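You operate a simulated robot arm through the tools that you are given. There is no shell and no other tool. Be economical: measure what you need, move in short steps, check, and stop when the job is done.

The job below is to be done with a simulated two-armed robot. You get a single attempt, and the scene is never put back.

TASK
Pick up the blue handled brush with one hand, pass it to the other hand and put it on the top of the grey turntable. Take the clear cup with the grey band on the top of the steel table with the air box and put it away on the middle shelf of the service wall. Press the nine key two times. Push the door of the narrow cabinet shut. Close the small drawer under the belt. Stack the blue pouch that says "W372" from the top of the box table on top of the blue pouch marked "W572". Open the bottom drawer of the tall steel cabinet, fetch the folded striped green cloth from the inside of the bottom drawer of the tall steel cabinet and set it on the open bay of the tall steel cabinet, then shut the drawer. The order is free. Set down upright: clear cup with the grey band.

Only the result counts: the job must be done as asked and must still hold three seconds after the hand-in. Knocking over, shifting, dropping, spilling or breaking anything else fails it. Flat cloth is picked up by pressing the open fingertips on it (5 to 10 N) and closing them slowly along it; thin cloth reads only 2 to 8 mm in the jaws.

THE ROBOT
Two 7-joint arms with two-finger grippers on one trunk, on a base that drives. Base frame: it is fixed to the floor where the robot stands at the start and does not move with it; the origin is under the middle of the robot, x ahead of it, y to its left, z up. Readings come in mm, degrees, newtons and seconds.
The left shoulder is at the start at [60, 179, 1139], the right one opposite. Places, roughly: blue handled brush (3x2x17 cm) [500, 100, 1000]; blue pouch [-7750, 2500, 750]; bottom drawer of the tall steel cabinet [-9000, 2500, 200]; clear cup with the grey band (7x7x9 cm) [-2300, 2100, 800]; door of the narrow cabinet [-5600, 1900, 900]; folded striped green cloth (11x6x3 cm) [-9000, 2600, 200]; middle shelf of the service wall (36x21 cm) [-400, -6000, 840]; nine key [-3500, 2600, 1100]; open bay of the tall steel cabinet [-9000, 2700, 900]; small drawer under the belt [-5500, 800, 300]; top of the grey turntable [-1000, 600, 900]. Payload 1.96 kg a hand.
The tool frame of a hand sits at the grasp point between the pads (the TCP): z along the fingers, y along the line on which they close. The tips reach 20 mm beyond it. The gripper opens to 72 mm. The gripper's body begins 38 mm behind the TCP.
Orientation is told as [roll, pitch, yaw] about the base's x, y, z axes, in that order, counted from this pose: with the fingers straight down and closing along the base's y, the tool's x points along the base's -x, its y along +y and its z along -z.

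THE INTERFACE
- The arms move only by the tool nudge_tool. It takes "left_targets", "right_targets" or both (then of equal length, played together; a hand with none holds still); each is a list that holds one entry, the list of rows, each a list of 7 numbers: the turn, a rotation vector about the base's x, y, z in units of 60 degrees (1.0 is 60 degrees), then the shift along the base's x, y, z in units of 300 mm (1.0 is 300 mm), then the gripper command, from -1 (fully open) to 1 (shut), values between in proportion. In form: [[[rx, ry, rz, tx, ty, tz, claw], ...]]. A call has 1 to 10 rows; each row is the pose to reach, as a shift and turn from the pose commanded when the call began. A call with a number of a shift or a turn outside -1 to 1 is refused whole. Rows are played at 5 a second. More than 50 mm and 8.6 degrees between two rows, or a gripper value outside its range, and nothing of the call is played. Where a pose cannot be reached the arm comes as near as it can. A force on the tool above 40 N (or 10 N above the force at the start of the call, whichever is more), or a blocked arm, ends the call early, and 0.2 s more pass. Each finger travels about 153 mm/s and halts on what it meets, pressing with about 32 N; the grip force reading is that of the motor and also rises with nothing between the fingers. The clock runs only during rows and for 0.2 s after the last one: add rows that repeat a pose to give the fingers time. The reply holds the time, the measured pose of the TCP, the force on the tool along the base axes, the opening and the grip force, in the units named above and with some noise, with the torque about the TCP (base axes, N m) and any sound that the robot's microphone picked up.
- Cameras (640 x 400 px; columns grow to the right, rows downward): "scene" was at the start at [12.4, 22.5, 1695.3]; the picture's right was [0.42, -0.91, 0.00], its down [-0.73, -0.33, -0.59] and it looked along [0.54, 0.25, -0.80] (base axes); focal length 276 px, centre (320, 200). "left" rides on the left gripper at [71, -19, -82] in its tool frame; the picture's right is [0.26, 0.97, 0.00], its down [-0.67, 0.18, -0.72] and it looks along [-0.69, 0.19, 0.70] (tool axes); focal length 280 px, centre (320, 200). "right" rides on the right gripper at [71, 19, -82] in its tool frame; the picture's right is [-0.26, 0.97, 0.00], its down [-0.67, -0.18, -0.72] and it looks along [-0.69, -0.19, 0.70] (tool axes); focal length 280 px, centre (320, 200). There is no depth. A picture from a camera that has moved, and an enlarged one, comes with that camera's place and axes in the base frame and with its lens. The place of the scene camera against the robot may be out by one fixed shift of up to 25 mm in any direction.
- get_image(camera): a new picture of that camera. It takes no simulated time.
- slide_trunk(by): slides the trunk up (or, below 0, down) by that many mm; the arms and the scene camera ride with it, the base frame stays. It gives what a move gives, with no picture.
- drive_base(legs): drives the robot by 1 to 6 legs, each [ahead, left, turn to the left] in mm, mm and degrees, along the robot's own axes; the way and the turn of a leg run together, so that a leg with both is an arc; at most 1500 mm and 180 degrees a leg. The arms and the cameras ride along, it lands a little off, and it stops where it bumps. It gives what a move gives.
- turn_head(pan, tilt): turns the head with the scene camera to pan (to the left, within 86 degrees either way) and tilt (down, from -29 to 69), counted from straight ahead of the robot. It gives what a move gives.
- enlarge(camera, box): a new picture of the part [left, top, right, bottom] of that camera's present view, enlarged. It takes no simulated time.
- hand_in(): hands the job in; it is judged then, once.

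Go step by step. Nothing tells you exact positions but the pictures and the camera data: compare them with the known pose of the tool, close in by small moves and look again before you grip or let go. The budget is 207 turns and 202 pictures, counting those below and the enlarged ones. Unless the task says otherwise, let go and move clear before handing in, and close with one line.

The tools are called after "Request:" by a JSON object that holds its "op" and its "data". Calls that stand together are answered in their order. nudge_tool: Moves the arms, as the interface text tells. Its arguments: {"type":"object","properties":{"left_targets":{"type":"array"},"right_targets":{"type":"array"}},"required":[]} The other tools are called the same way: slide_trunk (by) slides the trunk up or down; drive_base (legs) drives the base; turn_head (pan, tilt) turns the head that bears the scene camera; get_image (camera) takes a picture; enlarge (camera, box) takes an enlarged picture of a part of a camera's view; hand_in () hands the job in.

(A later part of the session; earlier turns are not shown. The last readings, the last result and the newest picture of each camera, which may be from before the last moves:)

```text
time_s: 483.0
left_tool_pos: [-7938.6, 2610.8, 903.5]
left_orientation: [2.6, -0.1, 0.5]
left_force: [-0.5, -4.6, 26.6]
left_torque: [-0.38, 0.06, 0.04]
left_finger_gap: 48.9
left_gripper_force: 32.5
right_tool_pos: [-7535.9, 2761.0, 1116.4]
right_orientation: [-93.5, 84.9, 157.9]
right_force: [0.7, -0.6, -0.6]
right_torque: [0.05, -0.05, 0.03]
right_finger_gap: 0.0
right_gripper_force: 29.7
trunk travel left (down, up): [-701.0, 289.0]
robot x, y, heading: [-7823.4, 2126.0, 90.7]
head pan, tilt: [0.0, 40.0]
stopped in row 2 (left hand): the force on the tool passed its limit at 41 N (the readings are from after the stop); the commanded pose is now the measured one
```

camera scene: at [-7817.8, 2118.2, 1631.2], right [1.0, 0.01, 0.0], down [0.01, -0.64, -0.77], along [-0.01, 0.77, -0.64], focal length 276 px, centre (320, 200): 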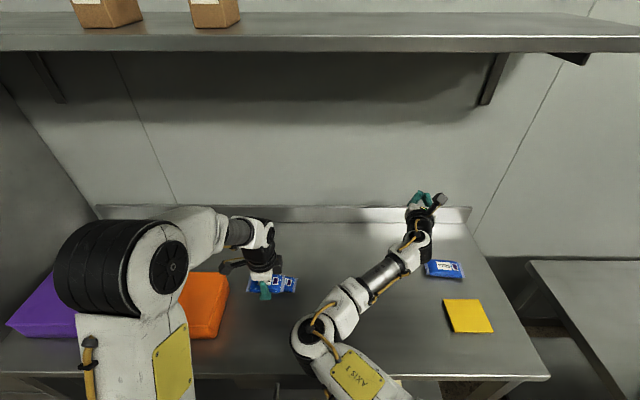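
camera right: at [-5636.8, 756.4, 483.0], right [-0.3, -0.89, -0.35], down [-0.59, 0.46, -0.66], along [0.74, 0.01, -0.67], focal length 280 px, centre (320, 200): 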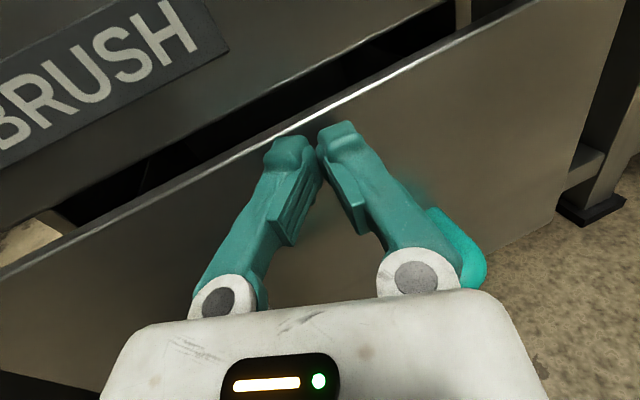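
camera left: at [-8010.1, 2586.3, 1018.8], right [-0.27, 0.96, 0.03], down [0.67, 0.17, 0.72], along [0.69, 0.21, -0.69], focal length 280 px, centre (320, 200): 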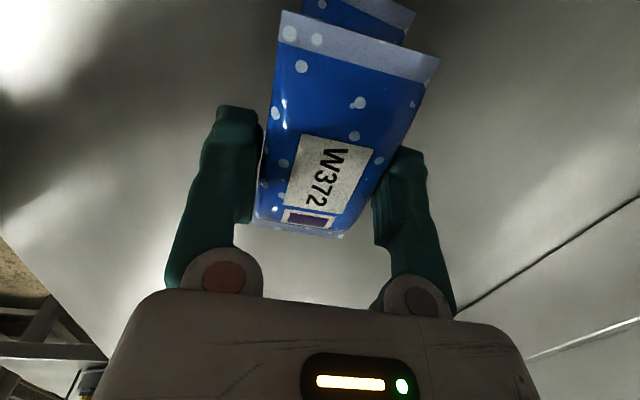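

The pouch rests on W572. I ease off, open a little and lift away.

Request:
{"op": "nudge_tool", "data": {"left_targets": [[[0, 0, 0, 0, 0, 0.007, 0.8], [0, 0, 0, 0, 0, 0.007, -0.4], [0, 0, 0, 0, 0, 0.007, -0.6], [0, 0, 0, 0, 0, 0.007, -0.7], [0, 0, 0, 0, 0, 0.007, -0.7]]]}}

Request:
{"op": "nudge_tool", "data": {"left_targets": [[[0, 0, 0, 0, 0, 0.03, -0.7], [0, 0, 0, 0, 0, 0.1, -0.8], [0, 0, 0, 0, -0.05, 0.24, -1], [0, 0, 0, 0, -0.15, 0.36, -1]]]}}

Request:
{"op": "enlarge", "data": {"camera": "scene", "box": [200, 200, 340, 320]}}

```text
time_s: 484.2
left_tool_pos: [-7938.6, 2611.6, 902.0]
left_orientation: [2.4, -0.1, 0.5]
left_force: [-0.1, -0.1, 0.1]
left_torque: [0.01, 0.0, 0.0]
left_finger_gap: 61.2
left_gripper_force: 0.0
right_tool_pos: [-7536.3, 2764.1, 1115.0]
right_orientation: [-91.8, 84.9, 159.5]
right_force: [0.0, 0.0, 0.0]
right_torque: [0.02, 0.01, 0.0]
right_finger_gap: 0.3
right_gripper_force: 29.4
trunk travel left (down, up): [-701.0, 289.0]
robot x, y, heading: [-7822.4, 2128.9, 90.6]
head pan, tilt: [0.0, 40.0]
```

```text
time_s: 485.2
left_tool_pos: [-7940.8, 2566.8, 1009.1]
left_orientation: [2.4, -0.1, 0.4]
left_force: [0.5, -0.3, 0.2]
left_torque: [0.05, -0.01, 0.0]
left_finger_gap: 72.2
left_gripper_force: 0.1
right_tool_pos: [-7534.8, 2760.9, 1115.6]
right_orientation: [-92.6, 85.0, 158.7]
right_force: [-0.1, -0.8, 0.0]
right_torque: [-0.03, -0.01, 0.03]
right_finger_gap: 0.3
right_gripper_force: 30.2
trunk travel left (down, up): [-701.0, 289.0]
robot x, y, heading: [-7823.3, 2132.1, 90.7]
head pan, tilt: [0.0, 40.0]
```

```text
3.33 times, centred on (270, 260) of scene
camera zoom: at [-7817.4, 2145.5, 1631.2], right [1.0, 0.01, 0.0], down [0.01, -0.64, -0.77], along [-0.01, 0.77, -0.64], focal length 918 px, centre (487, 0)
```

zoom: 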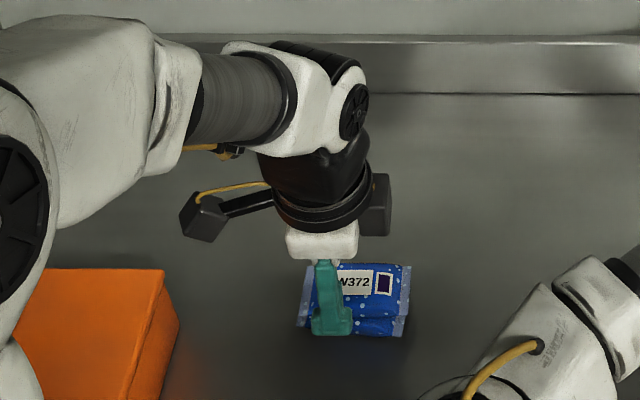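

W372 lies on W572. I back off, fold the right arm back to pointing down, and move to the tall steel cabinet.

Request:
{"op": "drive_base", "data": {"legs": [[-500, 0, 0]]}}

Request:
{"op": "nudge_tool", "data": {"right_targets": [[[-0.12, 0.041, 0, -0.02, -0.14, 0, 1], [-0.24, 0.082, 0, -0.03, -0.28, 0, 1], [-0.36, 0.124, 0, -0.04, -0.42, 0, 1], [-0.48, 0.165, 0, -0.05, -0.56, 0, 1], [-0.6, 0.206, 0, -0.06, -0.7, 0, 1], [-0.72, 0.247, 0, -0.07, -0.82, 0, 1], [-0.84, 0.288, 0, -0.08, -0.9, 0, 1]]]}}

Request:
{"op": "nudge_tool", "data": {"right_targets": [[[-0.12, 0.041, 0, 0, -0.02, 0, 1], [-0.24, 0.082, 0, 0, -0.04, 0, 1], [-0.36, 0.124, 0, 0, -0.06, 0, 1], [-0.48, 0.165, 0, 0, -0.08, 0, 1]]]}}

Request:
{"op": "drive_base", "data": {"legs": [[0, 1150, -0.6]]}}

Request:
{"op": "turn_head", "data": {"pan": 0, "tilt": 35}}

Request:
{"op": "get_image", "data": {"camera": "scene"}}

```text
time_s: 488.1
left_tool_pos: [-7935.2, 2084.7, 1007.9]
left_orientation: [2.3, 0.0, 0.2]
left_force: [0.3, -0.2, 0.8]
left_torque: [-0.02, -0.01, -0.02]
left_finger_gap: 71.9
left_gripper_force: 0.0
right_tool_pos: [-7529.6, 2277.2, 1114.7]
right_orientation: [-91.9, 84.9, 159.2]
right_force: [0.1, 0.6, 1.1]
right_torque: [-0.02, 0.02, 0.0]
right_finger_gap: 0.0
right_gripper_force: 29.4
trunk travel left (down, up): [-701.0, 289.0]
robot x, y, heading: [-7819.8, 1647.4, 90.1]
head pan, tilt: [0.0, 40.0]
```

```text
time_s: 489.7
left_tool_pos: [-7935.3, 2082.9, 1008.3]
left_orientation: [2.3, -0.2, 0.1]
left_force: [-0.1, 0.7, 1.0]
left_torque: [0.02, 0.01, -0.05]
left_finger_gap: 71.9
left_gripper_force: 0.0
right_tool_pos: [-7552.6, 2012.6, 1117.9]
right_orientation: [-3.8, 36.5, -115.2]
right_force: [-0.4, 0.2, 0.0]
right_torque: [-0.01, -0.02, 0.03]
right_finger_gap: 0.0
right_gripper_force: 29.6
right hand out of reach, approached as far as the arm can: row 6, 7
trunk travel left (down, up): [-701.0, 289.0]
robot x, y, heading: [-7821.5, 1644.5, 90.1]
head pan, tilt: [0.0, 40.0]
```

```text
time_s: 490.7
left_tool_pos: [-7936.0, 2083.5, 1009.1]
left_orientation: [2.2, -0.1, 0.1]
left_force: [-0.7, -1.2, 0.8]
left_torque: [0.02, 0.05, 0.02]
left_finger_gap: 72.0
left_gripper_force: 0.1
right_tool_pos: [-7551.1, 1990.2, 1118.9]
right_orientation: [-0.5, 6.2, -114.0]
right_force: [-0.2, -0.3, 0.0]
right_torque: [-0.04, -0.01, -0.01]
right_finger_gap: 0.1
right_gripper_force: 29.3
trunk travel left (down, up): [-701.0, 289.0]
robot x, y, heading: [-7820.1, 1647.3, 89.8]
head pan, tilt: [0.0, 40.0]
```

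```text
time_s: 496.5
left_tool_pos: [-9077.9, 2086.6, 1007.5]
left_orientation: [2.3, -0.1, -0.3]
left_force: [-0.4, 0.2, 1.0]
left_torque: [0.03, -0.02, 0.02]
left_finger_gap: 72.1
left_gripper_force: 0.1
right_tool_pos: [-8695.1, 1988.4, 1118.0]
right_orientation: [-0.5, 6.4, -114.5]
right_force: [-0.5, -0.2, -0.7]
right_torque: [0.01, 0.0, 0.0]
right_finger_gap: 0.1
right_gripper_force: 30.1
trunk travel left (down, up): [-701.0, 289.0]
robot x, y, heading: [-8962.7, 1647.8, 89.6]
head pan, tilt: [0.0, 40.0]
```

```text
time_s: 497.2
left_tool_pos: [-9077.8, 2086.3, 1007.8]
left_orientation: [2.2, -0.2, -0.4]
left_force: [-0.3, -0.2, 0.5]
left_torque: [0.04, -0.01, 0.0]
left_finger_gap: 71.9
left_gripper_force: 0.1
right_tool_pos: [-8693.3, 1988.9, 1117.7]
right_orientation: [-0.5, 6.4, -114.4]
right_force: [0.4, -0.3, -0.1]
right_torque: [0.0, 0.01, -0.01]
right_finger_gap: 0.0
right_gripper_force: 29.5
trunk travel left (down, up): [-701.0, 289.0]
robot x, y, heading: [-8967.0, 1646.5, 89.4]
head pan, tilt: [0.0, 35.0]
```

```text
22 pictures are left
camera scene: at [-8960.1, 1667.5, 1638.7], right [1.0, -0.01, 0.0], down [0.0, -0.57, -0.82], along [0.01, 0.82, -0.57], focal length 276 px, centre (320, 200)
```

scene: 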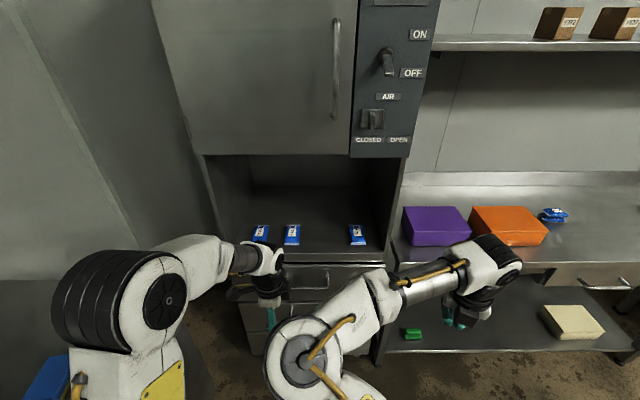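

The open bay reaches from about z 880 to 1300, with free space in front of its three pouches. I lower the trunk to see the bottom drawer.

Request:
{"op": "slide_trunk", "data": {"by": -400}}

Request:
{"op": "slide_trunk", "data": {"by": -290}}

Request:
{"op": "get_image", "data": {"camera": "scene"}}

```text
time_s: 501.0
left_tool_pos: [-9077.4, 2084.9, 608.0]
left_orientation: [2.3, -0.1, -0.4]
left_force: [0.3, -0.5, -0.2]
left_torque: [0.01, -0.02, 0.02]
left_finger_gap: 72.0
left_gripper_force: 0.0
right_tool_pos: [-8693.1, 1990.1, 718.9]
right_orientation: [-0.6, 6.4, -114.5]
right_force: [-0.1, 0.3, -0.6]
right_torque: [0.02, -0.01, -0.03]
right_finger_gap: 0.2
right_gripper_force: 29.2
trunk travel left (down, up): [-301.0, 689.0]
robot x, y, heading: [-8964.7, 1649.0, 89.6]
head pan, tilt: [0.0, 35.0]
```

```text
time_s: 503.9
left_tool_pos: [-9076.1, 2086.7, 318.7]
left_orientation: [2.4, 0.0, -0.5]
left_force: [-0.6, 0.0, -0.7]
left_torque: [0.0, 0.03, 0.04]
left_finger_gap: 71.9
left_gripper_force: 0.1
right_tool_pos: [-8693.7, 1989.7, 428.2]
right_orientation: [-0.7, 6.4, -114.6]
right_force: [0.3, -0.4, -0.2]
right_torque: [0.0, -0.02, 0.01]
right_finger_gap: 0.0
right_gripper_force: 29.3
trunk travel left (down, up): [-11.0, 979.0]
robot x, y, heading: [-8965.4, 1650.5, 89.4]
head pan, tilt: [0.0, 35.0]
```

```text
21 pictures are left
camera scene: at [-8959.9, 1667.4, 948.8], right [1.0, -0.01, 0.0], down [0.0, -0.57, -0.82], along [0.01, 0.82, -0.57], focal length 276 px, centre (320, 200)
```

scene: 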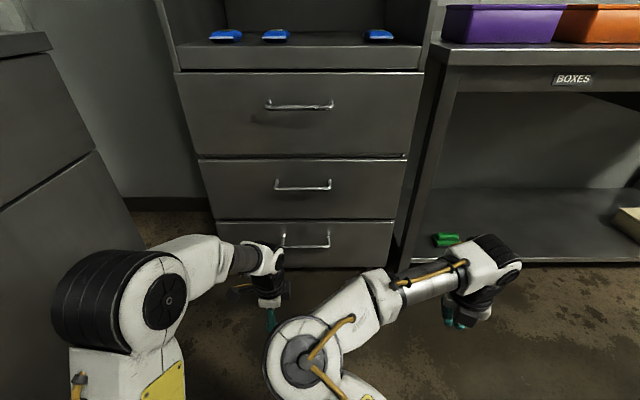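

The bottom drawer's handle bar is near [-9001, 2394, 236]. The handle above it is in the way of a vertical hand, so I tilt the left hand 60 degrees forward; its fingers then close above and below the bar.

Request:
{"op": "nudge_tool", "data": {"left_targets": [[[0.125, 0, 0, 0, 0.05, 0, -1], [0.25, 0, 0, 0, 0.1, 0, -1], [0.375, 0, 0, 0, 0.15, 0, -1], [0.5, 0, 0, 0, 0.2, 0, -1], [0.625, 0, 0, 0, 0.25, 0, -1], [0.75, 0, 0, 0, 0.3, 0, -1], [0.875, 0, 0, 0, 0.34, 0, -1], [1.0, 0, 0, 0, 0.36, 0, -1]]]}}

Request:
{"op": "get_image", "data": {"camera": "left"}}

```text
time_s: 505.5
left_tool_pos: [-9129.3, 2206.5, 394.2]
left_orientation: [59.5, -11.3, 7.5]
left_force: [0.6, -0.9, 0.3]
left_torque: [0.0, -0.02, -0.01]
left_finger_gap: 71.7
left_gripper_force: 0.0
right_tool_pos: [-8691.7, 1990.1, 430.0]
right_orientation: [-0.4, 6.4, -114.4]
right_force: [0.0, -0.3, 0.2]
right_torque: [-0.04, 0.02, -0.01]
right_finger_gap: 0.0
right_gripper_force: 30.2
trunk travel left (down, up): [-11.0, 979.0]
robot x, y, heading: [-8964.6, 1641.6, 89.7]
head pan, tilt: [0.0, 35.0]
stopped in row 7 (left hand): the arm was blocked; the commanded pose is now the measured one
```

```text
20 pictures are left
camera left: at [-9193.4, 2117.5, 404.4], right [-0.48, 0.43, 0.76], down [0.62, -0.44, 0.64], along [0.62, 0.79, -0.05], focal length 280 px, centre (320, 200)
```

left: 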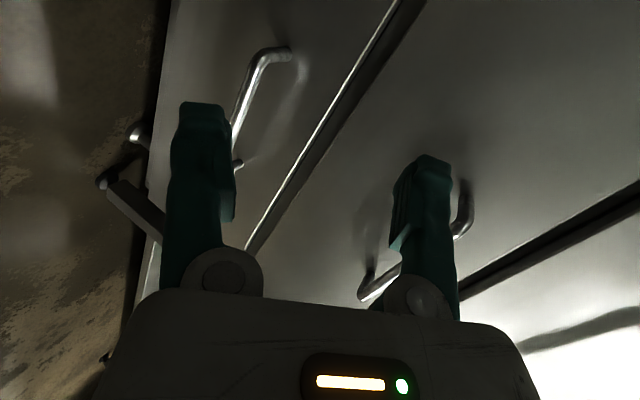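

The hand points forward and down at 30 degrees, but it rose. I check whether it can go down to the handle's height here.

Request:
{"op": "nudge_tool", "data": {"left_targets": [[[0, 0, 0, 0.05, 0, -0.13, -1], [0, 0, 0, 0.1, 0, -0.26, -1], [0, 0, 0, 0.15, 0, -0.39, -1], [0, 0, 0, 0.15, 0, -0.52, -1], [0, 0, 0, 0.15, 0, -0.52, -1]]]}}

```text
time_s: 506.1
left_tool_pos: [-9106.5, 2222.8, 411.9]
left_orientation: [67.1, -21.9, 7.5]
left_force: [0.0, 0.3, -0.4]
left_torque: [0.0, -0.01, -0.03]
left_finger_gap: 72.1
left_gripper_force: 0.0
right_tool_pos: [-8692.1, 1989.3, 428.8]
right_orientation: [-0.3, 6.3, -114.8]
right_force: [0.1, -0.2, 0.2]
right_torque: [0.0, -0.02, -0.01]
right_finger_gap: 0.3
right_gripper_force: 29.6
trunk travel left (down, up): [-11.0, 979.0]
robot x, y, heading: [-8963.4, 1644.1, 89.9]
head pan, tilt: [0.0, 35.0]
stopped in row 2 (left hand): the arm was blocked; the commanded pose is now the measured one
```

That posture is too constrained. A tilt of 25 degrees is enough to clear the handle above, so I go back to that with the hand straightened.

Request:
{"op": "nudge_tool", "data": {"left_targets": [[[-0.119, 0.05, -0.042, 0.007, -0.06, -0.04, -1], [-0.238, 0.101, -0.084, 0.013, -0.121, -0.09, -1], [-0.358, 0.151, -0.126, 0.02, -0.182, -0.14, -1], [-0.477, 0.201, -0.168, 0.027, -0.242, -0.19, -1], [-0.596, 0.252, -0.21, 0.033, -0.303, -0.24, -1], [-0.715, 0.302, -0.252, 0.04, -0.363, -0.273, -1], [-0.715, 0.302, -0.252, 0.04, -0.363, -0.273, -1]]]}}

```text
time_s: 507.7
left_tool_pos: [-9090.2, 2111.1, 326.9]
left_orientation: [24.5, 0.0, -0.5]
left_force: [-0.2, -0.6, -0.5]
left_torque: [-0.02, -0.01, 0.0]
left_finger_gap: 72.2
left_gripper_force: 0.1
right_tool_pos: [-8693.0, 1989.0, 428.8]
right_orientation: [-0.3, 6.3, -114.7]
right_force: [-1.0, 0.6, -0.4]
right_torque: [0.03, -0.01, -0.02]
right_finger_gap: 0.0
right_gripper_force: 29.1
trunk travel left (down, up): [-11.0, 979.0]
robot x, y, heading: [-8967.1, 1643.9, 89.8]
head pan, tilt: [0.0, 35.0]
```

Now the hand is straight at 25 degrees. I drive so that it hovers just above the handle bar.

Request:
{"op": "drive_base", "data": {"legs": [[240, -89, 0]]}}

Request:
{"op": "get_image", "data": {"camera": "left"}}

Request:
{"op": "get_image", "data": {"camera": "scene"}}

```text
time_s: 509.5
left_tool_pos: [-9000.9, 2349.1, 325.7]
left_orientation: [24.5, -0.2, -0.3]
left_force: [-1.0, -12.7, -0.9]
left_torque: [0.06, 0.0, 0.07]
left_finger_gap: 65.5
left_gripper_force: 0.1
right_tool_pos: [-8602.2, 2227.6, 427.5]
right_orientation: [-0.3, 6.5, -114.6]
right_force: [-0.1, -0.1, -0.5]
right_torque: [-0.04, 0.0, 0.0]
right_finger_gap: 0.0
right_gripper_force: 29.6
trunk travel left (down, up): [-11.0, 979.0]
robot x, y, heading: [-8869.7, 1885.6, 90.2]
head pan, tilt: [0.0, 35.0]
```

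```text
19 pictures are left
camera left: at [-9072.9, 2298.8, 393.3], right [-0.26, 0.88, 0.4], down [0.67, -0.13, 0.73], along [0.69, 0.46, -0.56], focal length 280 px, centre (320, 200)
```

left: 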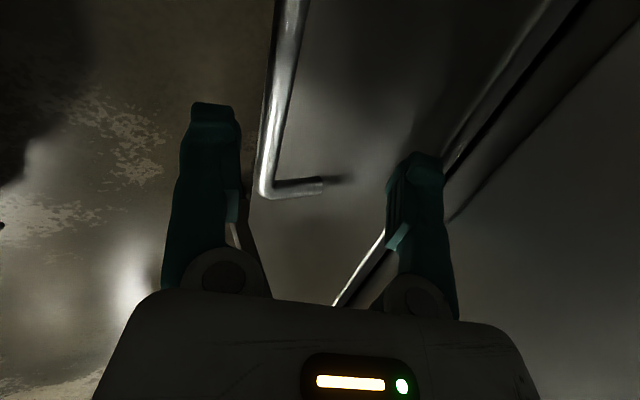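

```text
18 pictures are left
camera scene: at [-8869.9, 1905.4, 948.7], right [1.0, 0.0, 0.0], down [0.0, -0.57, -0.82], along [0.0, 0.82, -0.57], focal length 276 px, centre (320, 200)
```

scene: 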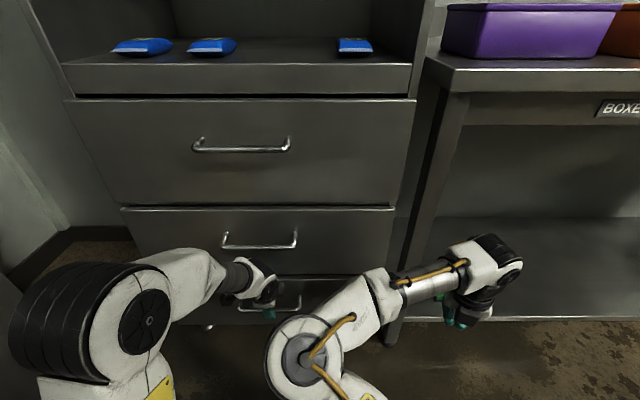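

The far finger just touches the drawer front at y 2395; the bar lies at about y 2354, z 275. I back off a little, narrow the fingers, slide over the bar and close.

Request:
{"op": "nudge_tool", "data": {"left_targets": [[[0, 0, 0, 0, -0.06, -0.01, -0.6], [0, 0, 0, 0, -0.055, -0.02, -0.2], [0, 0, 0, 0, -0.055, -0.02, -0.2], [0, 0, 0, 0, -0.02, -0.095, -0.2], [0, 0, 0, 0, 0.015, -0.17, -0.2], [0, 0, 0, 0, 0.015, -0.17, -0.2]]]}}

Request:
{"op": "get_image", "data": {"camera": "left"}}

```text
time_s: 510.9
left_tool_pos: [-9000.9, 2355.7, 275.9]
left_orientation: [24.4, -0.2, -0.3]
left_force: [-0.4, -0.3, -0.2]
left_torque: [0.02, 0.01, 0.02]
left_finger_gap: 43.2
left_gripper_force: 0.1
right_tool_pos: [-8601.8, 2228.1, 430.2]
right_orientation: [-0.3, 6.5, -114.6]
right_force: [0.2, -0.1, -0.5]
right_torque: [0.02, -0.03, -0.03]
right_finger_gap: 0.0
right_gripper_force: 29.8
trunk travel left (down, up): [-11.0, 979.0]
robot x, y, heading: [-8877.0, 1882.3, 89.9]
head pan, tilt: [0.0, 35.0]
```

```text
17 pictures are left
camera left: at [-9072.0, 2304.4, 341.8], right [-0.26, 0.88, 0.4], down [0.67, -0.13, 0.73], along [0.69, 0.46, -0.56], focal length 280 px, centre (320, 200)
```

left: 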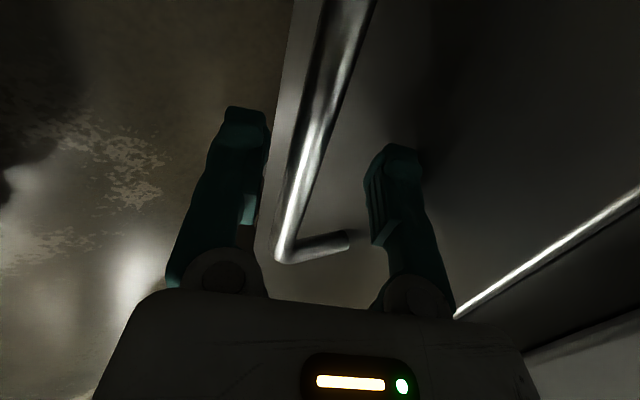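

The bar lies between the fingers. I close and pull the drawer open with the base.

Request:
{"op": "nudge_tool", "data": {"left_targets": [[[0, 0, 0, 0, 0, -0.02, 0.2], [0, 0, 0, 0, 0, -0.02, 0.6], [0, 0, 0, 0, 0, -0.02, 1], [0, 0, 0, 0, 0, -0.02, 1], [0, 0, 0, 0, 0, -0.02, 1]]]}}

Request:
{"op": "drive_base", "data": {"legs": [[-60, 0, 0], [-100, 0, 0], [-80, 0, 0]]}}

Request:
{"op": "get_image", "data": {"camera": "scene"}}

```text
time_s: 512.1
left_tool_pos: [-8999.7, 2353.7, 267.2]
left_orientation: [24.2, 0.0, -0.3]
left_force: [7.4, -30.3, -21.7]
left_torque: [-0.15, 0.34, 0.55]
left_finger_gap: 6.5
left_gripper_force: 34.6
right_tool_pos: [-8602.0, 2228.9, 428.8]
right_orientation: [-0.3, 6.4, -114.5]
right_force: [-0.7, 0.5, 0.4]
right_torque: [0.01, 0.01, 0.02]
right_finger_gap: 0.0
right_gripper_force: 29.5
trunk travel left (down, up): [-11.0, 979.0]
robot x, y, heading: [-8876.9, 1883.3, 90.0]
head pan, tilt: [0.0, 35.0]
```

```text
time_s: 513.9
left_tool_pos: [-9000.4, 2199.3, 266.3]
left_orientation: [24.0, 0.0, -0.4]
left_force: [-1.5, -0.4, -9.5]
left_torque: [0.01, -0.66, 0.0]
left_finger_gap: 6.7
left_gripper_force: 34.8
right_tool_pos: [-8602.7, 2074.2, 428.8]
right_orientation: [-0.2, 6.2, -114.6]
right_force: [0.2, 0.3, 0.2]
right_torque: [-0.02, -0.03, 0.0]
right_finger_gap: 0.1
right_gripper_force: 29.5
trunk travel left (down, up): [-11.0, 979.0]
robot x, y, heading: [-8876.0, 1735.5, 89.7]
head pan, tilt: [0.0, 35.0]
stopped in leg 2: the force on the tool passed its limit at 49 N (the readings are from after the stop); the commanded pose is now the measured one
```

```text
16 pictures are left
camera scene: at [-8870.6, 1753.1, 949.1], right [1.0, 0.0, 0.0], down [0.0, -0.57, -0.82], along [0.0, 0.82, -0.57], focal length 276 px, centre (320, 200)
```

scene: 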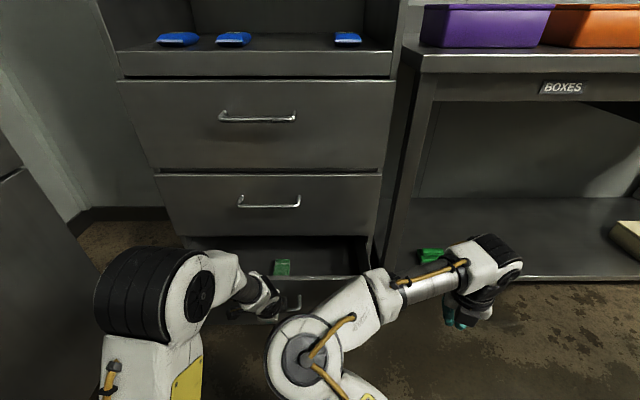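

The drawer is open by about 155 mm and the green cloth shows at the back. I try to pull it open further.

Request:
{"op": "drive_base", "data": {"legs": [[-40, 0, 0], [-40, 0, 0], [-40, 0, 0]]}}

Request:
{"op": "enlarge", "data": {"camera": "scene", "box": [180, 200, 400, 340]}}

```text
time_s: 515.7
left_tool_pos: [-8999.5, 2080.1, 266.9]
left_orientation: [24.1, -0.2, -0.5]
left_force: [8.0, 1.4, -13.5]
left_torque: [-0.01, -0.07, 0.3]
left_finger_gap: 6.7
left_gripper_force: 35.1
right_tool_pos: [-8603.6, 1953.7, 428.2]
right_orientation: [-0.2, 6.4, -114.7]
right_force: [0.2, -0.6, 0.0]
right_torque: [0.02, -0.01, 0.01]
right_finger_gap: 0.0
right_gripper_force: 29.7
trunk travel left (down, up): [-11.0, 979.0]
robot x, y, heading: [-8881.5, 1610.3, 89.7]
head pan, tilt: [0.0, 35.0]
```

```text
2.86 times, centred on (290, 270) of scene
camera zoom: at [-8870.9, 1632.7, 948.7], right [1.0, -0.01, 0.0], down [0.0, -0.57, -0.82], along [0.0, 0.82, -0.57], focal length 787 px, centre (406, 0)
```

zoom: 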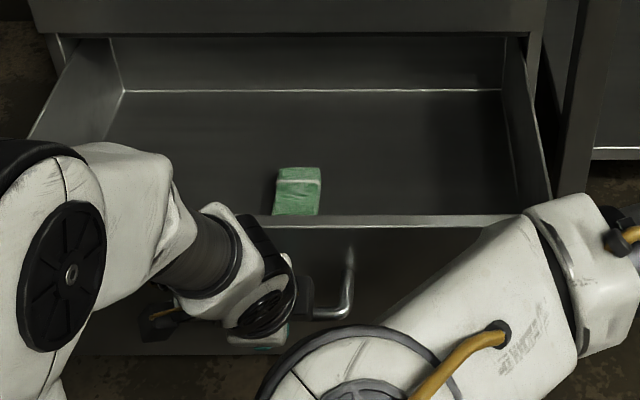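

The drawer is fully open and the folded green cloth lies in its front part. I release the handle, lift out, and turn the left hand so it closes across the cloth's short side.

Request:
{"op": "nudge_tool", "data": {"left_targets": [[[0, 0, 0, 0, 0, 0, 0.3], [0, 0, 0, 0, 0, 0, -0.2], [0, 0, 0, 0, 0, 0, -0.2], [0, 0, 0, 0, -0.06, 0.13, -0.2], [0, 0, 0, 0, -0.12, 0.26, -0.2], [0, 0, 0, 0, -0.14, 0.42, -1], [0, 0, 0, 0, -0.14, 0.55, -1]]]}}

Request:
{"op": "nudge_tool", "data": {"left_targets": [[[-0.1, 0, 0, 0, 0, 0, -1], [-0.2, 0, 0, 0, 0, 0, -1], [-0.3, 0, 0, 0, 0, 0, -1], [-0.4, 0, 0, 0, 0, 0, -1]]]}}

Request:
{"op": "nudge_tool", "data": {"left_targets": [[[0, 0, 0.14, 0, 0, 0, -1], [0, 0, 0.28, 0, 0, 0, -1], [0, 0, 0.42, 0, 0, 0, -1], [0, 0, 0.56, 0, 0, 0, -1], [0, 0, 0.7, 0, 0, 0, -1], [0, 0, 0.84, 0, 0, 0, -1], [0, 0, 0.98, 0, 0, 0, -1]]]}}

Request:
{"op": "nudge_tool", "data": {"left_targets": [[[0, 0, 0.14, 0, 0, 0, -1], [0, 0, 0.28, 0, 0, 0, -1], [0, 0, 0.42, 0, 0, 0, -1], [0.06, 0, 0.52, 0, 0.03, 0, -1]]]}}

Request:
{"op": "nudge_tool", "data": {"left_targets": [[[0.1, 0, 0, 0, 0.03, 0, -1], [0.2, 0, 0, 0, 0.06, 0, -1], [0.3, 0, 0, 0, 0.09, 0, -1], [0.36, 0, 0, 0, 0.12, 0, -1]]]}}

```text
time_s: 517.3
left_tool_pos: [-8998.0, 2037.2, 433.0]
left_orientation: [24.1, 0.0, -0.5]
left_force: [-0.2, 0.0, -0.2]
left_torque: [-0.04, 0.0, 0.03]
left_finger_gap: 71.6
left_gripper_force: 0.1
right_tool_pos: [-8603.3, 1954.1, 428.6]
right_orientation: [-0.3, 6.5, -114.8]
right_force: [-0.8, -0.6, -1.0]
right_torque: [0.02, 0.01, 0.0]
right_finger_gap: 0.2
right_gripper_force: 30.0
trunk travel left (down, up): [-11.0, 979.0]
robot x, y, heading: [-8876.3, 1607.4, 89.7]
head pan, tilt: [0.0, 35.0]
```

```text
time_s: 518.3
left_tool_pos: [-9001.5, 2027.4, 391.1]
left_orientation: [0.6, -0.2, -0.5]
left_force: [0.5, 0.2, -0.2]
left_torque: [0.02, 0.02, 0.03]
left_finger_gap: 72.1
left_gripper_force: 0.1
left hand out of reach, approached as far as the arm can: row 3, 4
right_tool_pos: [-8603.5, 1954.0, 428.6]
right_orientation: [-0.3, 6.3, -114.8]
right_force: [0.0, -0.2, 0.1]
right_torque: [0.01, -0.04, 0.01]
right_finger_gap: 0.0
right_gripper_force: 29.5
trunk travel left (down, up): [-11.0, 979.0]
robot x, y, heading: [-8878.1, 1611.7, 89.8]
head pan, tilt: [0.0, 35.0]
```

```text
time_s: 519.9
left_tool_pos: [-9000.7, 2027.5, 389.7]
left_orientation: [0.4, -0.4, 58.7]
left_force: [0.9, 0.4, 0.3]
left_torque: [-0.02, -0.04, 0.03]
left_finger_gap: 71.9
left_gripper_force: 0.1
right_tool_pos: [-8602.3, 1953.3, 428.3]
right_orientation: [-0.3, 6.5, -114.7]
right_force: [0.5, 0.7, 0.2]
right_torque: [0.02, 0.0, -0.01]
right_finger_gap: 0.1
right_gripper_force: 30.2
trunk travel left (down, up): [-11.0, 979.0]
robot x, y, heading: [-8875.2, 1610.4, 89.7]
head pan, tilt: [0.0, 35.0]
```

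```text
time_s: 520.9
left_tool_pos: [-9001.0, 2035.5, 391.1]
left_orientation: [1.2, -3.7, 89.7]
left_force: [-0.1, 0.2, -0.1]
left_torque: [0.0, 0.02, -0.02]
left_finger_gap: 72.0
left_gripper_force: 0.1
right_tool_pos: [-8602.7, 1953.4, 428.5]
right_orientation: [-0.4, 6.4, -114.6]
right_force: [0.9, -0.3, 0.0]
right_torque: [-0.01, 0.04, 0.01]
right_finger_gap: 0.0
right_gripper_force: 30.2
trunk travel left (down, up): [-11.0, 979.0]
robot x, y, heading: [-8878.6, 1611.3, 89.9]
head pan, tilt: [0.0, 35.0]
```

```text
time_s: 521.9
left_tool_pos: [-9003.0, 2070.9, 390.7]
left_orientation: [1.3, -25.3, 89.5]
left_force: [0.5, -0.6, 0.7]
left_torque: [0.0, -0.01, -0.01]
left_finger_gap: 72.1
left_gripper_force: 0.0
right_tool_pos: [-8603.1, 1954.8, 429.0]
right_orientation: [-0.3, 6.5, -114.7]
right_force: [-0.3, -0.3, -0.1]
right_torque: [-0.01, 0.0, 0.01]
right_finger_gap: 0.0
right_gripper_force: 29.7
trunk travel left (down, up): [-11.0, 979.0]
robot x, y, heading: [-8876.8, 1609.0, 89.7]
head pan, tilt: [0.0, 35.0]
```

The hand is ready. I drive 130 mm forward over the drawer and look down with the left camera.

Request:
{"op": "drive_base", "data": {"legs": [[130, 0, 0]]}}

Request:
{"op": "get_image", "data": {"camera": "left"}}

```text
time_s: 523.2
left_tool_pos: [-9001.5, 2203.0, 391.3]
left_orientation: [1.3, -25.2, 89.6]
left_force: [-0.5, 0.7, -0.2]
left_torque: [-0.02, 0.0, 0.02]
left_finger_gap: 71.9
left_gripper_force: 0.2
right_tool_pos: [-8602.8, 2085.3, 429.5]
right_orientation: [-0.2, 6.4, -114.8]
right_force: [-0.2, -0.6, -0.6]
right_torque: [-0.03, 0.03, 0.01]
right_finger_gap: 0.0
right_gripper_force: 29.5
trunk travel left (down, up): [-11.0, 979.0]
robot x, y, heading: [-8878.0, 1741.2, 89.9]
head pan, tilt: [0.0, 35.0]
```

```text
14 pictures are left
camera left: at [-8981.8, 2104.1, 434.5], right [-0.97, -0.24, -0.09], down [-0.16, 0.3, 0.94], along [-0.2, 0.92, -0.33], focal length 280 px, centre (320, 200)
```

left: 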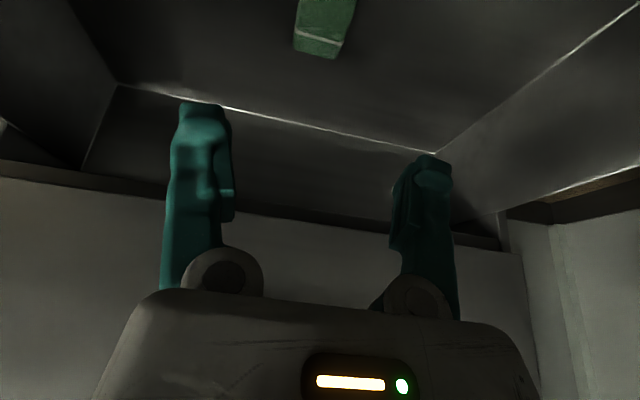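

The drawer floor is at z 144 and the cloth is centred near [-9012, 2296]. I lower the open fingers around it.

Request:
{"op": "nudge_tool", "data": {"left_targets": [[[0, 0, 0, -0.02, 0.1, -0.05, -1], [0, 0, 0, -0.035, 0.2, -0.1, -1], [0, 0, 0, -0.035, 0.3, -0.18, -1], [0, 0, 0, -0.035, 0.31, -0.32, -1], [0, 0, 0, -0.035, 0.31, -0.46, -1], [0, 0, 0, -0.035, 0.31, -0.58, -1], [0, 0, 0, -0.035, 0.31, -0.58, -1]]]}}

Request:
{"op": "get_image", "data": {"camera": "left"}}

```text
time_s: 524.8
left_tool_pos: [-9013.2, 2294.7, 218.0]
left_orientation: [1.3, -25.2, 89.6]
left_force: [-0.4, -0.8, 0.4]
left_torque: [0.04, -0.02, 0.04]
left_finger_gap: 72.1
left_gripper_force: 0.0
right_tool_pos: [-8602.1, 2086.4, 429.6]
right_orientation: [-0.3, 6.4, -114.7]
right_force: [-0.8, 0.7, -0.3]
right_torque: [0.0, -0.03, 0.0]
right_finger_gap: 0.0
right_gripper_force: 29.6
trunk travel left (down, up): [-11.0, 979.0]
robot x, y, heading: [-8873.6, 1743.5, 89.6]
head pan, tilt: [0.0, 35.0]
```

```text
13 pictures are left
camera left: at [-8992.7, 2197.1, 261.6], right [-0.97, -0.24, -0.09], down [-0.16, 0.3, 0.94], along [-0.2, 0.92, -0.33], focal length 280 px, centre (320, 200)
```

left: 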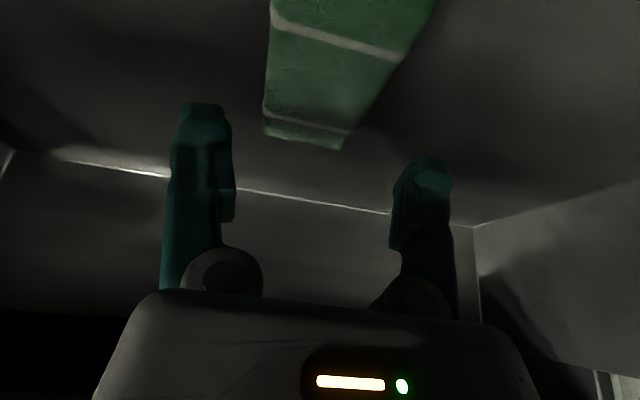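

The cloth lies centred between the fingers. I go down to just above the drawer floor and close slowly.

Request:
{"op": "nudge_tool", "data": {"left_targets": [[[0, 0, 0, 0.006, 0, -0.08, -1], [0, 0, 0, 0.006, 0, -0.14, -1], [0, 0, 0, 0.006, 0, -0.16, -1], [0, 0, 0, 0.006, 0, -0.16, -1]]]}}

Request:
{"op": "nudge_tool", "data": {"left_targets": [[[0, 0, 0, 0, 0, 0, -0.7], [0, 0, 0, 0, 0, 0, -0.4], [0, 0, 0, 0, 0, 0, 0], [0, 0, 0, 0, 0, 0, 0.4], [0, 0, 0, 0, 0, 0, 0.7], [0, 0, 0, 0, 0, 0, 0.7], [0, 0, 0, 0, 0, 0, 0.7]]]}}

Request:
{"op": "get_image", "data": {"camera": "left"}}

```text
time_s: 525.8
left_tool_pos: [-9008.9, 2295.8, 169.4]
left_orientation: [1.2, -25.1, 89.4]
left_force: [0.0, 0.1, 0.0]
left_torque: [-0.02, 0.02, -0.01]
left_finger_gap: 71.9
left_gripper_force: 0.1
right_tool_pos: [-8602.5, 2085.8, 429.1]
right_orientation: [-0.2, 6.4, -114.7]
right_force: [-0.1, -0.7, -0.3]
right_torque: [0.02, 0.01, -0.03]
right_finger_gap: 0.0
right_gripper_force: 29.4
trunk travel left (down, up): [-11.0, 979.0]
robot x, y, heading: [-8873.0, 1739.5, 89.9]
head pan, tilt: [0.0, 35.0]
```

```text
time_s: 527.4
left_tool_pos: [-9009.9, 2296.0, 169.8]
left_orientation: [1.2, -25.2, 89.5]
left_force: [0.4, -0.5, -1.0]
left_torque: [-0.05, 0.01, 0.0]
left_finger_gap: 55.2
left_gripper_force: 31.6
right_tool_pos: [-8602.5, 2084.1, 427.5]
right_orientation: [-0.3, 6.3, -114.7]
right_force: [0.1, 0.0, 0.8]
right_torque: [-0.02, 0.0, 0.01]
right_finger_gap: 0.2
right_gripper_force: 30.1
trunk travel left (down, up): [-11.0, 979.0]
robot x, y, heading: [-8871.5, 1741.6, 89.7]
head pan, tilt: [0.0, 35.0]
```

```text
12 pictures are left
camera left: at [-8990.1, 2197.5, 213.2], right [-0.97, -0.24, -0.09], down [-0.16, 0.3, 0.94], along [-0.2, 0.92, -0.33], focal length 280 px, centre (320, 200)
```

left: 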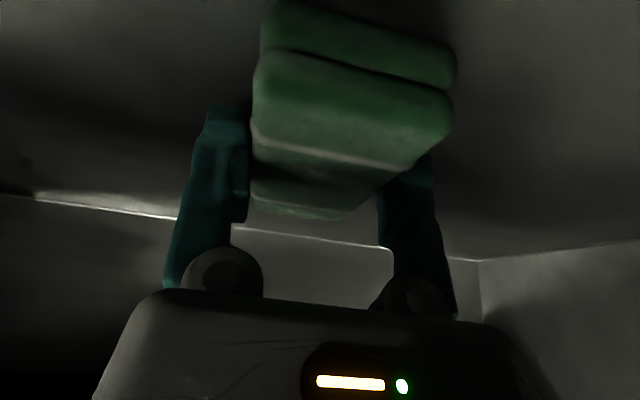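

The cloth is held firmly. I lift it clear of the drawer and back away.

Request:
{"op": "nudge_tool", "data": {"left_targets": [[[0, 0, 0, 0, -0.02, 0.14, 0.7], [0, 0, 0, 0, -0.06, 0.28, 0.7], [0, 0, 0, 0, -0.12, 0.42, 0.7], [0, 0, 0, 0, -0.2, 0.56, 0.7], [0, 0, 0, 0, -0.27, 0.7, 0.7], [0, 0, 0, 0, -0.3, 0.78, 0.7]]]}}

Request:
{"op": "drive_base", "data": {"legs": [[-250, 0, 0]]}}

Request:
{"op": "get_image", "data": {"camera": "left"}}

```text
time_s: 528.8
left_tool_pos: [-9010.7, 2206.3, 401.4]
left_orientation: [1.3, -25.2, 89.5]
left_force: [0.7, -0.4, -0.1]
left_torque: [-0.02, 0.0, 0.0]
left_finger_gap: 55.5
left_gripper_force: 32.3
right_tool_pos: [-8602.3, 2084.4, 427.6]
right_orientation: [-0.2, 6.3, -114.7]
right_force: [-0.4, -0.6, 0.2]
right_torque: [0.03, -0.01, -0.01]
right_finger_gap: 0.0
right_gripper_force: 29.5
trunk travel left (down, up): [-11.0, 979.0]
robot x, y, heading: [-8879.5, 1742.7, 89.5]
head pan, tilt: [0.0, 35.0]
```

```text
time_s: 530.6
left_tool_pos: [-9012.6, 1958.8, 401.9]
left_orientation: [1.3, -25.1, 89.5]
left_force: [0.1, 0.1, -0.3]
left_torque: [-0.01, 0.03, -0.01]
left_finger_gap: 55.0
left_gripper_force: 31.5
right_tool_pos: [-8603.7, 1834.7, 428.6]
right_orientation: [-0.3, 6.5, -114.7]
right_force: [-0.9, -0.5, -0.2]
right_torque: [0.02, -0.01, 0.02]
right_finger_gap: 0.0
right_gripper_force: 29.6
trunk travel left (down, up): [-11.0, 979.0]
robot x, y, heading: [-8876.5, 1492.5, 89.6]
head pan, tilt: [0.0, 35.0]
```

```text
11 pictures are left
camera left: at [-8992.2, 1859.6, 445.5], right [-0.97, -0.24, -0.09], down [-0.16, 0.3, 0.94], along [-0.2, 0.92, -0.33], focal length 280 px, centre (320, 200)
```

left: 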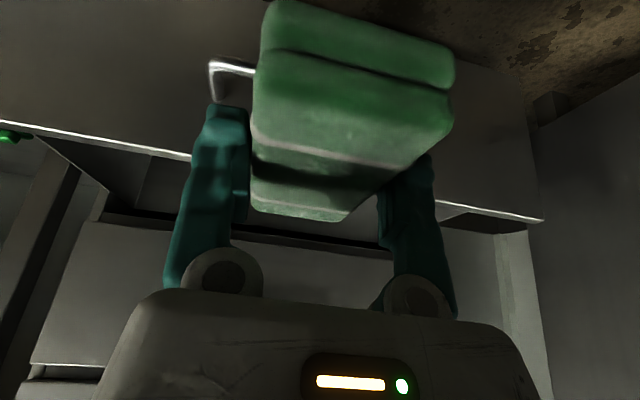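

The cloth is safe in the left hand. Since the open drawer blocks my base, I will shut it first with the right hand: I draw the left hand in and extend the right one with a forward tilt.

Request:
{"op": "nudge_tool", "data": {"left_targets": [[[-0.084, 0, 0, 0, -0.08, 0.02, 0.7], [-0.168, 0, 0, 0, -0.16, 0.04, 0.7], [-0.252, 0, 0, 0, -0.24, 0.06, 0.7], [-0.336, 0, 0, 0, -0.32, 0.08, 0.7], [-0.42, 0, 0, 0, -0.38, 0.1, 0.7]]], "right_targets": [[[0.08, 0, 0, 0, 0.12, -0.06, 1], [0.16, 0, 0, 0, 0.24, -0.14, 1], [0.24, 0, 0, 0, 0.36, -0.22, 1], [0.32, 0, 0, 0, 0.48, -0.31, 1], [0.4, 0, 0, 0, 0.6, -0.4, 1]]]}}

Request:
{"op": "drive_base", "data": {"legs": [[0, 180, 0]]}}

Request:
{"op": "get_image", "data": {"camera": "scene"}}

```text
time_s: 531.9
left_tool_pos: [-9012.7, 1842.9, 399.1]
left_orientation: [1.0, -0.1, 89.4]
left_force: [-0.4, -1.7, -0.1]
left_torque: [0.03, 0.0, 0.0]
left_finger_gap: 55.2
left_gripper_force: 32.0
left hand out of reach, approached as far as the arm can: row 5
right_tool_pos: [-8604.0, 2014.0, 310.5]
right_orientation: [-11.6, 27.9, -118.1]
right_force: [0.9, -0.7, 0.1]
right_torque: [-0.03, -0.02, 0.01]
right_finger_gap: 0.0
right_gripper_force: 29.5
trunk travel left (down, up): [-11.0, 979.0]
robot x, y, heading: [-8877.3, 1496.2, 89.8]
head pan, tilt: [0.0, 35.0]
```

```text
time_s: 533.4
left_tool_pos: [-9193.7, 1844.4, 398.4]
left_orientation: [1.2, -0.1, 89.5]
left_force: [1.2, -0.7, -0.6]
left_torque: [0.03, 0.01, 0.0]
left_finger_gap: 55.3
left_gripper_force: 32.0
right_tool_pos: [-8783.7, 2013.6, 309.6]
right_orientation: [-11.4, 27.9, -118.1]
right_force: [-0.4, 0.7, 0.0]
right_torque: [-0.01, 0.03, -0.04]
right_finger_gap: 0.0
right_gripper_force: 29.8
trunk travel left (down, up): [-11.0, 979.0]
robot x, y, heading: [-9055.0, 1499.8, 89.6]
head pan, tilt: [0.0, 35.0]
```

```text
10 pictures are left
camera scene: at [-9052.7, 1515.0, 948.8], right [1.0, -0.01, 0.0], down [0.0, -0.57, -0.82], along [0.01, 0.82, -0.57], focal length 276 px, centre (320, 200)
```

scene: 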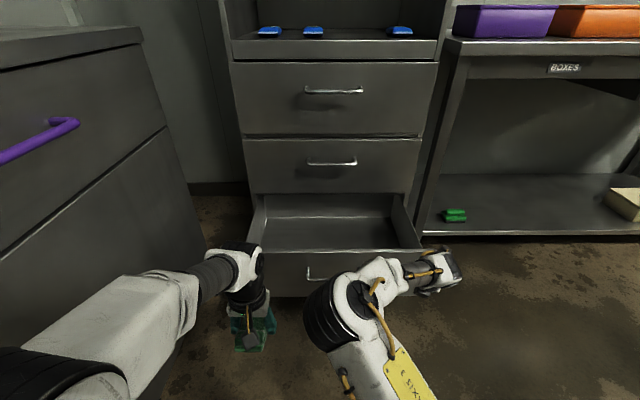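

The right fist is in front of the drawer's right part. I push the drawer shut with the base in stages.

Request:
{"op": "drive_base", "data": {"legs": [[100, 0, 0], [100, 0, 0], [100, 0, 0], [40, 0, 0]]}}

Request:
{"op": "nudge_tool", "data": {"right_targets": [[[0, 0, 0, 0, 0.05, 0, 1], [0, 0, 0, 0, 0.1, 0, 1], [0, 0, 0, 0, 0.15, 0, 1], [0, 0, 0, 0, 0.2, 0, 1], [0, 0, 0, 0, 0.25, 0, 1]]]}}

Request:
{"op": "get_image", "data": {"camera": "scene"}}

```text
time_s: 536.5
left_tool_pos: [-9189.7, 2188.3, 397.8]
left_orientation: [1.1, -0.3, 89.2]
left_force: [-0.4, -0.4, -0.3]
left_torque: [0.03, 0.0, -0.01]
left_finger_gap: 55.5
left_gripper_force: 32.0
right_tool_pos: [-8780.1, 2356.2, 311.2]
right_orientation: [-11.4, 28.0, -118.2]
right_force: [-0.8, -0.5, -0.1]
right_torque: [-0.01, 0.03, 0.02]
right_finger_gap: 0.0
right_gripper_force: 29.5
trunk travel left (down, up): [-11.0, 979.0]
robot x, y, heading: [-9054.6, 1839.3, 89.1]
head pan, tilt: [0.0, 35.0]
```

```text
time_s: 537.0
left_tool_pos: [-9190.6, 2187.0, 398.6]
left_orientation: [1.1, -0.2, 89.1]
left_force: [0.1, -0.3, 0.2]
left_torque: [-0.01, -0.02, 0.02]
left_finger_gap: 55.1
left_gripper_force: 32.2
right_tool_pos: [-8780.8, 2369.4, 310.9]
right_orientation: [-11.4, 27.7, -118.7]
right_force: [-4.8, -12.5, 4.6]
right_torque: [1.64, -0.77, -0.62]
right_finger_gap: 0.0
right_gripper_force: 29.4
trunk travel left (down, up): [-11.0, 979.0]
robot x, y, heading: [-9059.0, 1837.3, 89.3]
head pan, tilt: [0.0, 35.0]
stopped in row 2 (right hand): the force on the tool passed its limit at 67 N (the readings are from after the stop); the commanded pose is now the measured one
```

```text
9 pictures are left
camera scene: at [-9050.5, 1857.0, 948.9], right [1.0, -0.01, 0.0], down [-0.01, -0.57, -0.82], along [0.01, 0.82, -0.57], focal length 276 px, centre (320, 200)
```

scene: 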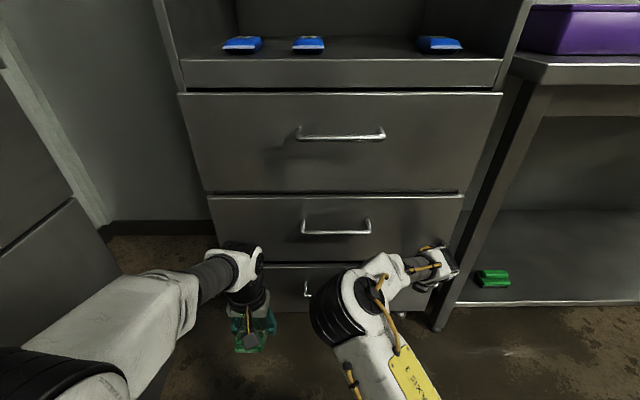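

The wrist touched the drawer above, so the bottom drawer may lack about a centimetre. I back off slightly, tilt the hand further forward and push again.

Request:
{"op": "nudge_tool", "data": {"right_targets": [[[0, 0, 0, 0, -0.08, 0, 1], [0.1, 0, 0, 0, -0.12, -0.03, 1], [0.2, 0, 0, 0, -0.12, -0.06, 1], [0.3, 0, 0, 0, -0.12, -0.09, 1], [0.3, 0, 0, 0, -0.06, -0.09, 1], [0.3, 0, 0, 0, 0, -0.09, 1]]]}}

Request:
{"op": "nudge_tool", "data": {"right_targets": [[[0, 0, 0, 0, 0.02, 0, 1], [0, 0, 0, 0, 0.04, 0, 1], [0, 0, 0, 0, 0.07, 0, 1], [0, 0, 0, 0, 0.1, 0, 1]]]}}

Request:
{"op": "enlarge", "data": {"camera": "scene", "box": [190, 170, 480, 330]}}

```text
time_s: 538.4
left_tool_pos: [-9190.0, 2188.3, 398.9]
left_orientation: [1.1, -0.1, 89.2]
left_force: [0.3, 0.1, -0.7]
left_torque: [-0.06, 0.01, 0.02]
left_finger_gap: 55.3
left_gripper_force: 31.8
right_tool_pos: [-8780.9, 2371.3, 282.3]
right_orientation: [-23.0, 42.9, -125.4]
right_force: [0.2, 0.1, 0.0]
right_torque: [0.01, 0.03, 0.02]
right_finger_gap: 0.0
right_gripper_force: 30.3
trunk travel left (down, up): [-11.0, 979.0]
robot x, y, heading: [-9054.6, 1835.6, 89.1]
head pan, tilt: [0.0, 35.0]
```

```text
time_s: 539.0
left_tool_pos: [-9189.7, 2186.7, 397.5]
left_orientation: [1.1, -0.2, 89.3]
left_force: [0.0, 0.2, -0.4]
left_torque: [-0.01, 0.03, -0.01]
left_finger_gap: 55.3
left_gripper_force: 32.1
right_tool_pos: [-8781.1, 2378.5, 279.9]
right_orientation: [-22.7, 42.4, -125.3]
right_force: [0.3, -6.9, 3.1]
right_torque: [0.01, 0.05, 0.06]
right_finger_gap: 0.0
right_gripper_force: 29.9
trunk travel left (down, up): [-11.0, 979.0]
robot x, y, heading: [-9059.0, 1838.1, 89.4]
head pan, tilt: [0.0, 35.0]
stopped in row 2 (right hand): the force on the tool passed its limit at 53 N (the readings are from after the stop); the commanded pose is now the measured one
```

```text
2.21 times, centred on (335, 250) of scene
camera zoom: at [-9050.2, 1857.2, 948.8], right [1.0, -0.01, 0.0], down [-0.01, -0.57, -0.82], along [0.01, 0.82, -0.57], focal length 608 px, centre (287, 90)
```

zoom: 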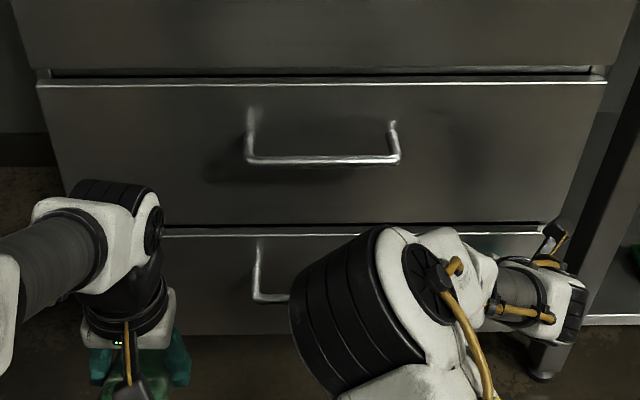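

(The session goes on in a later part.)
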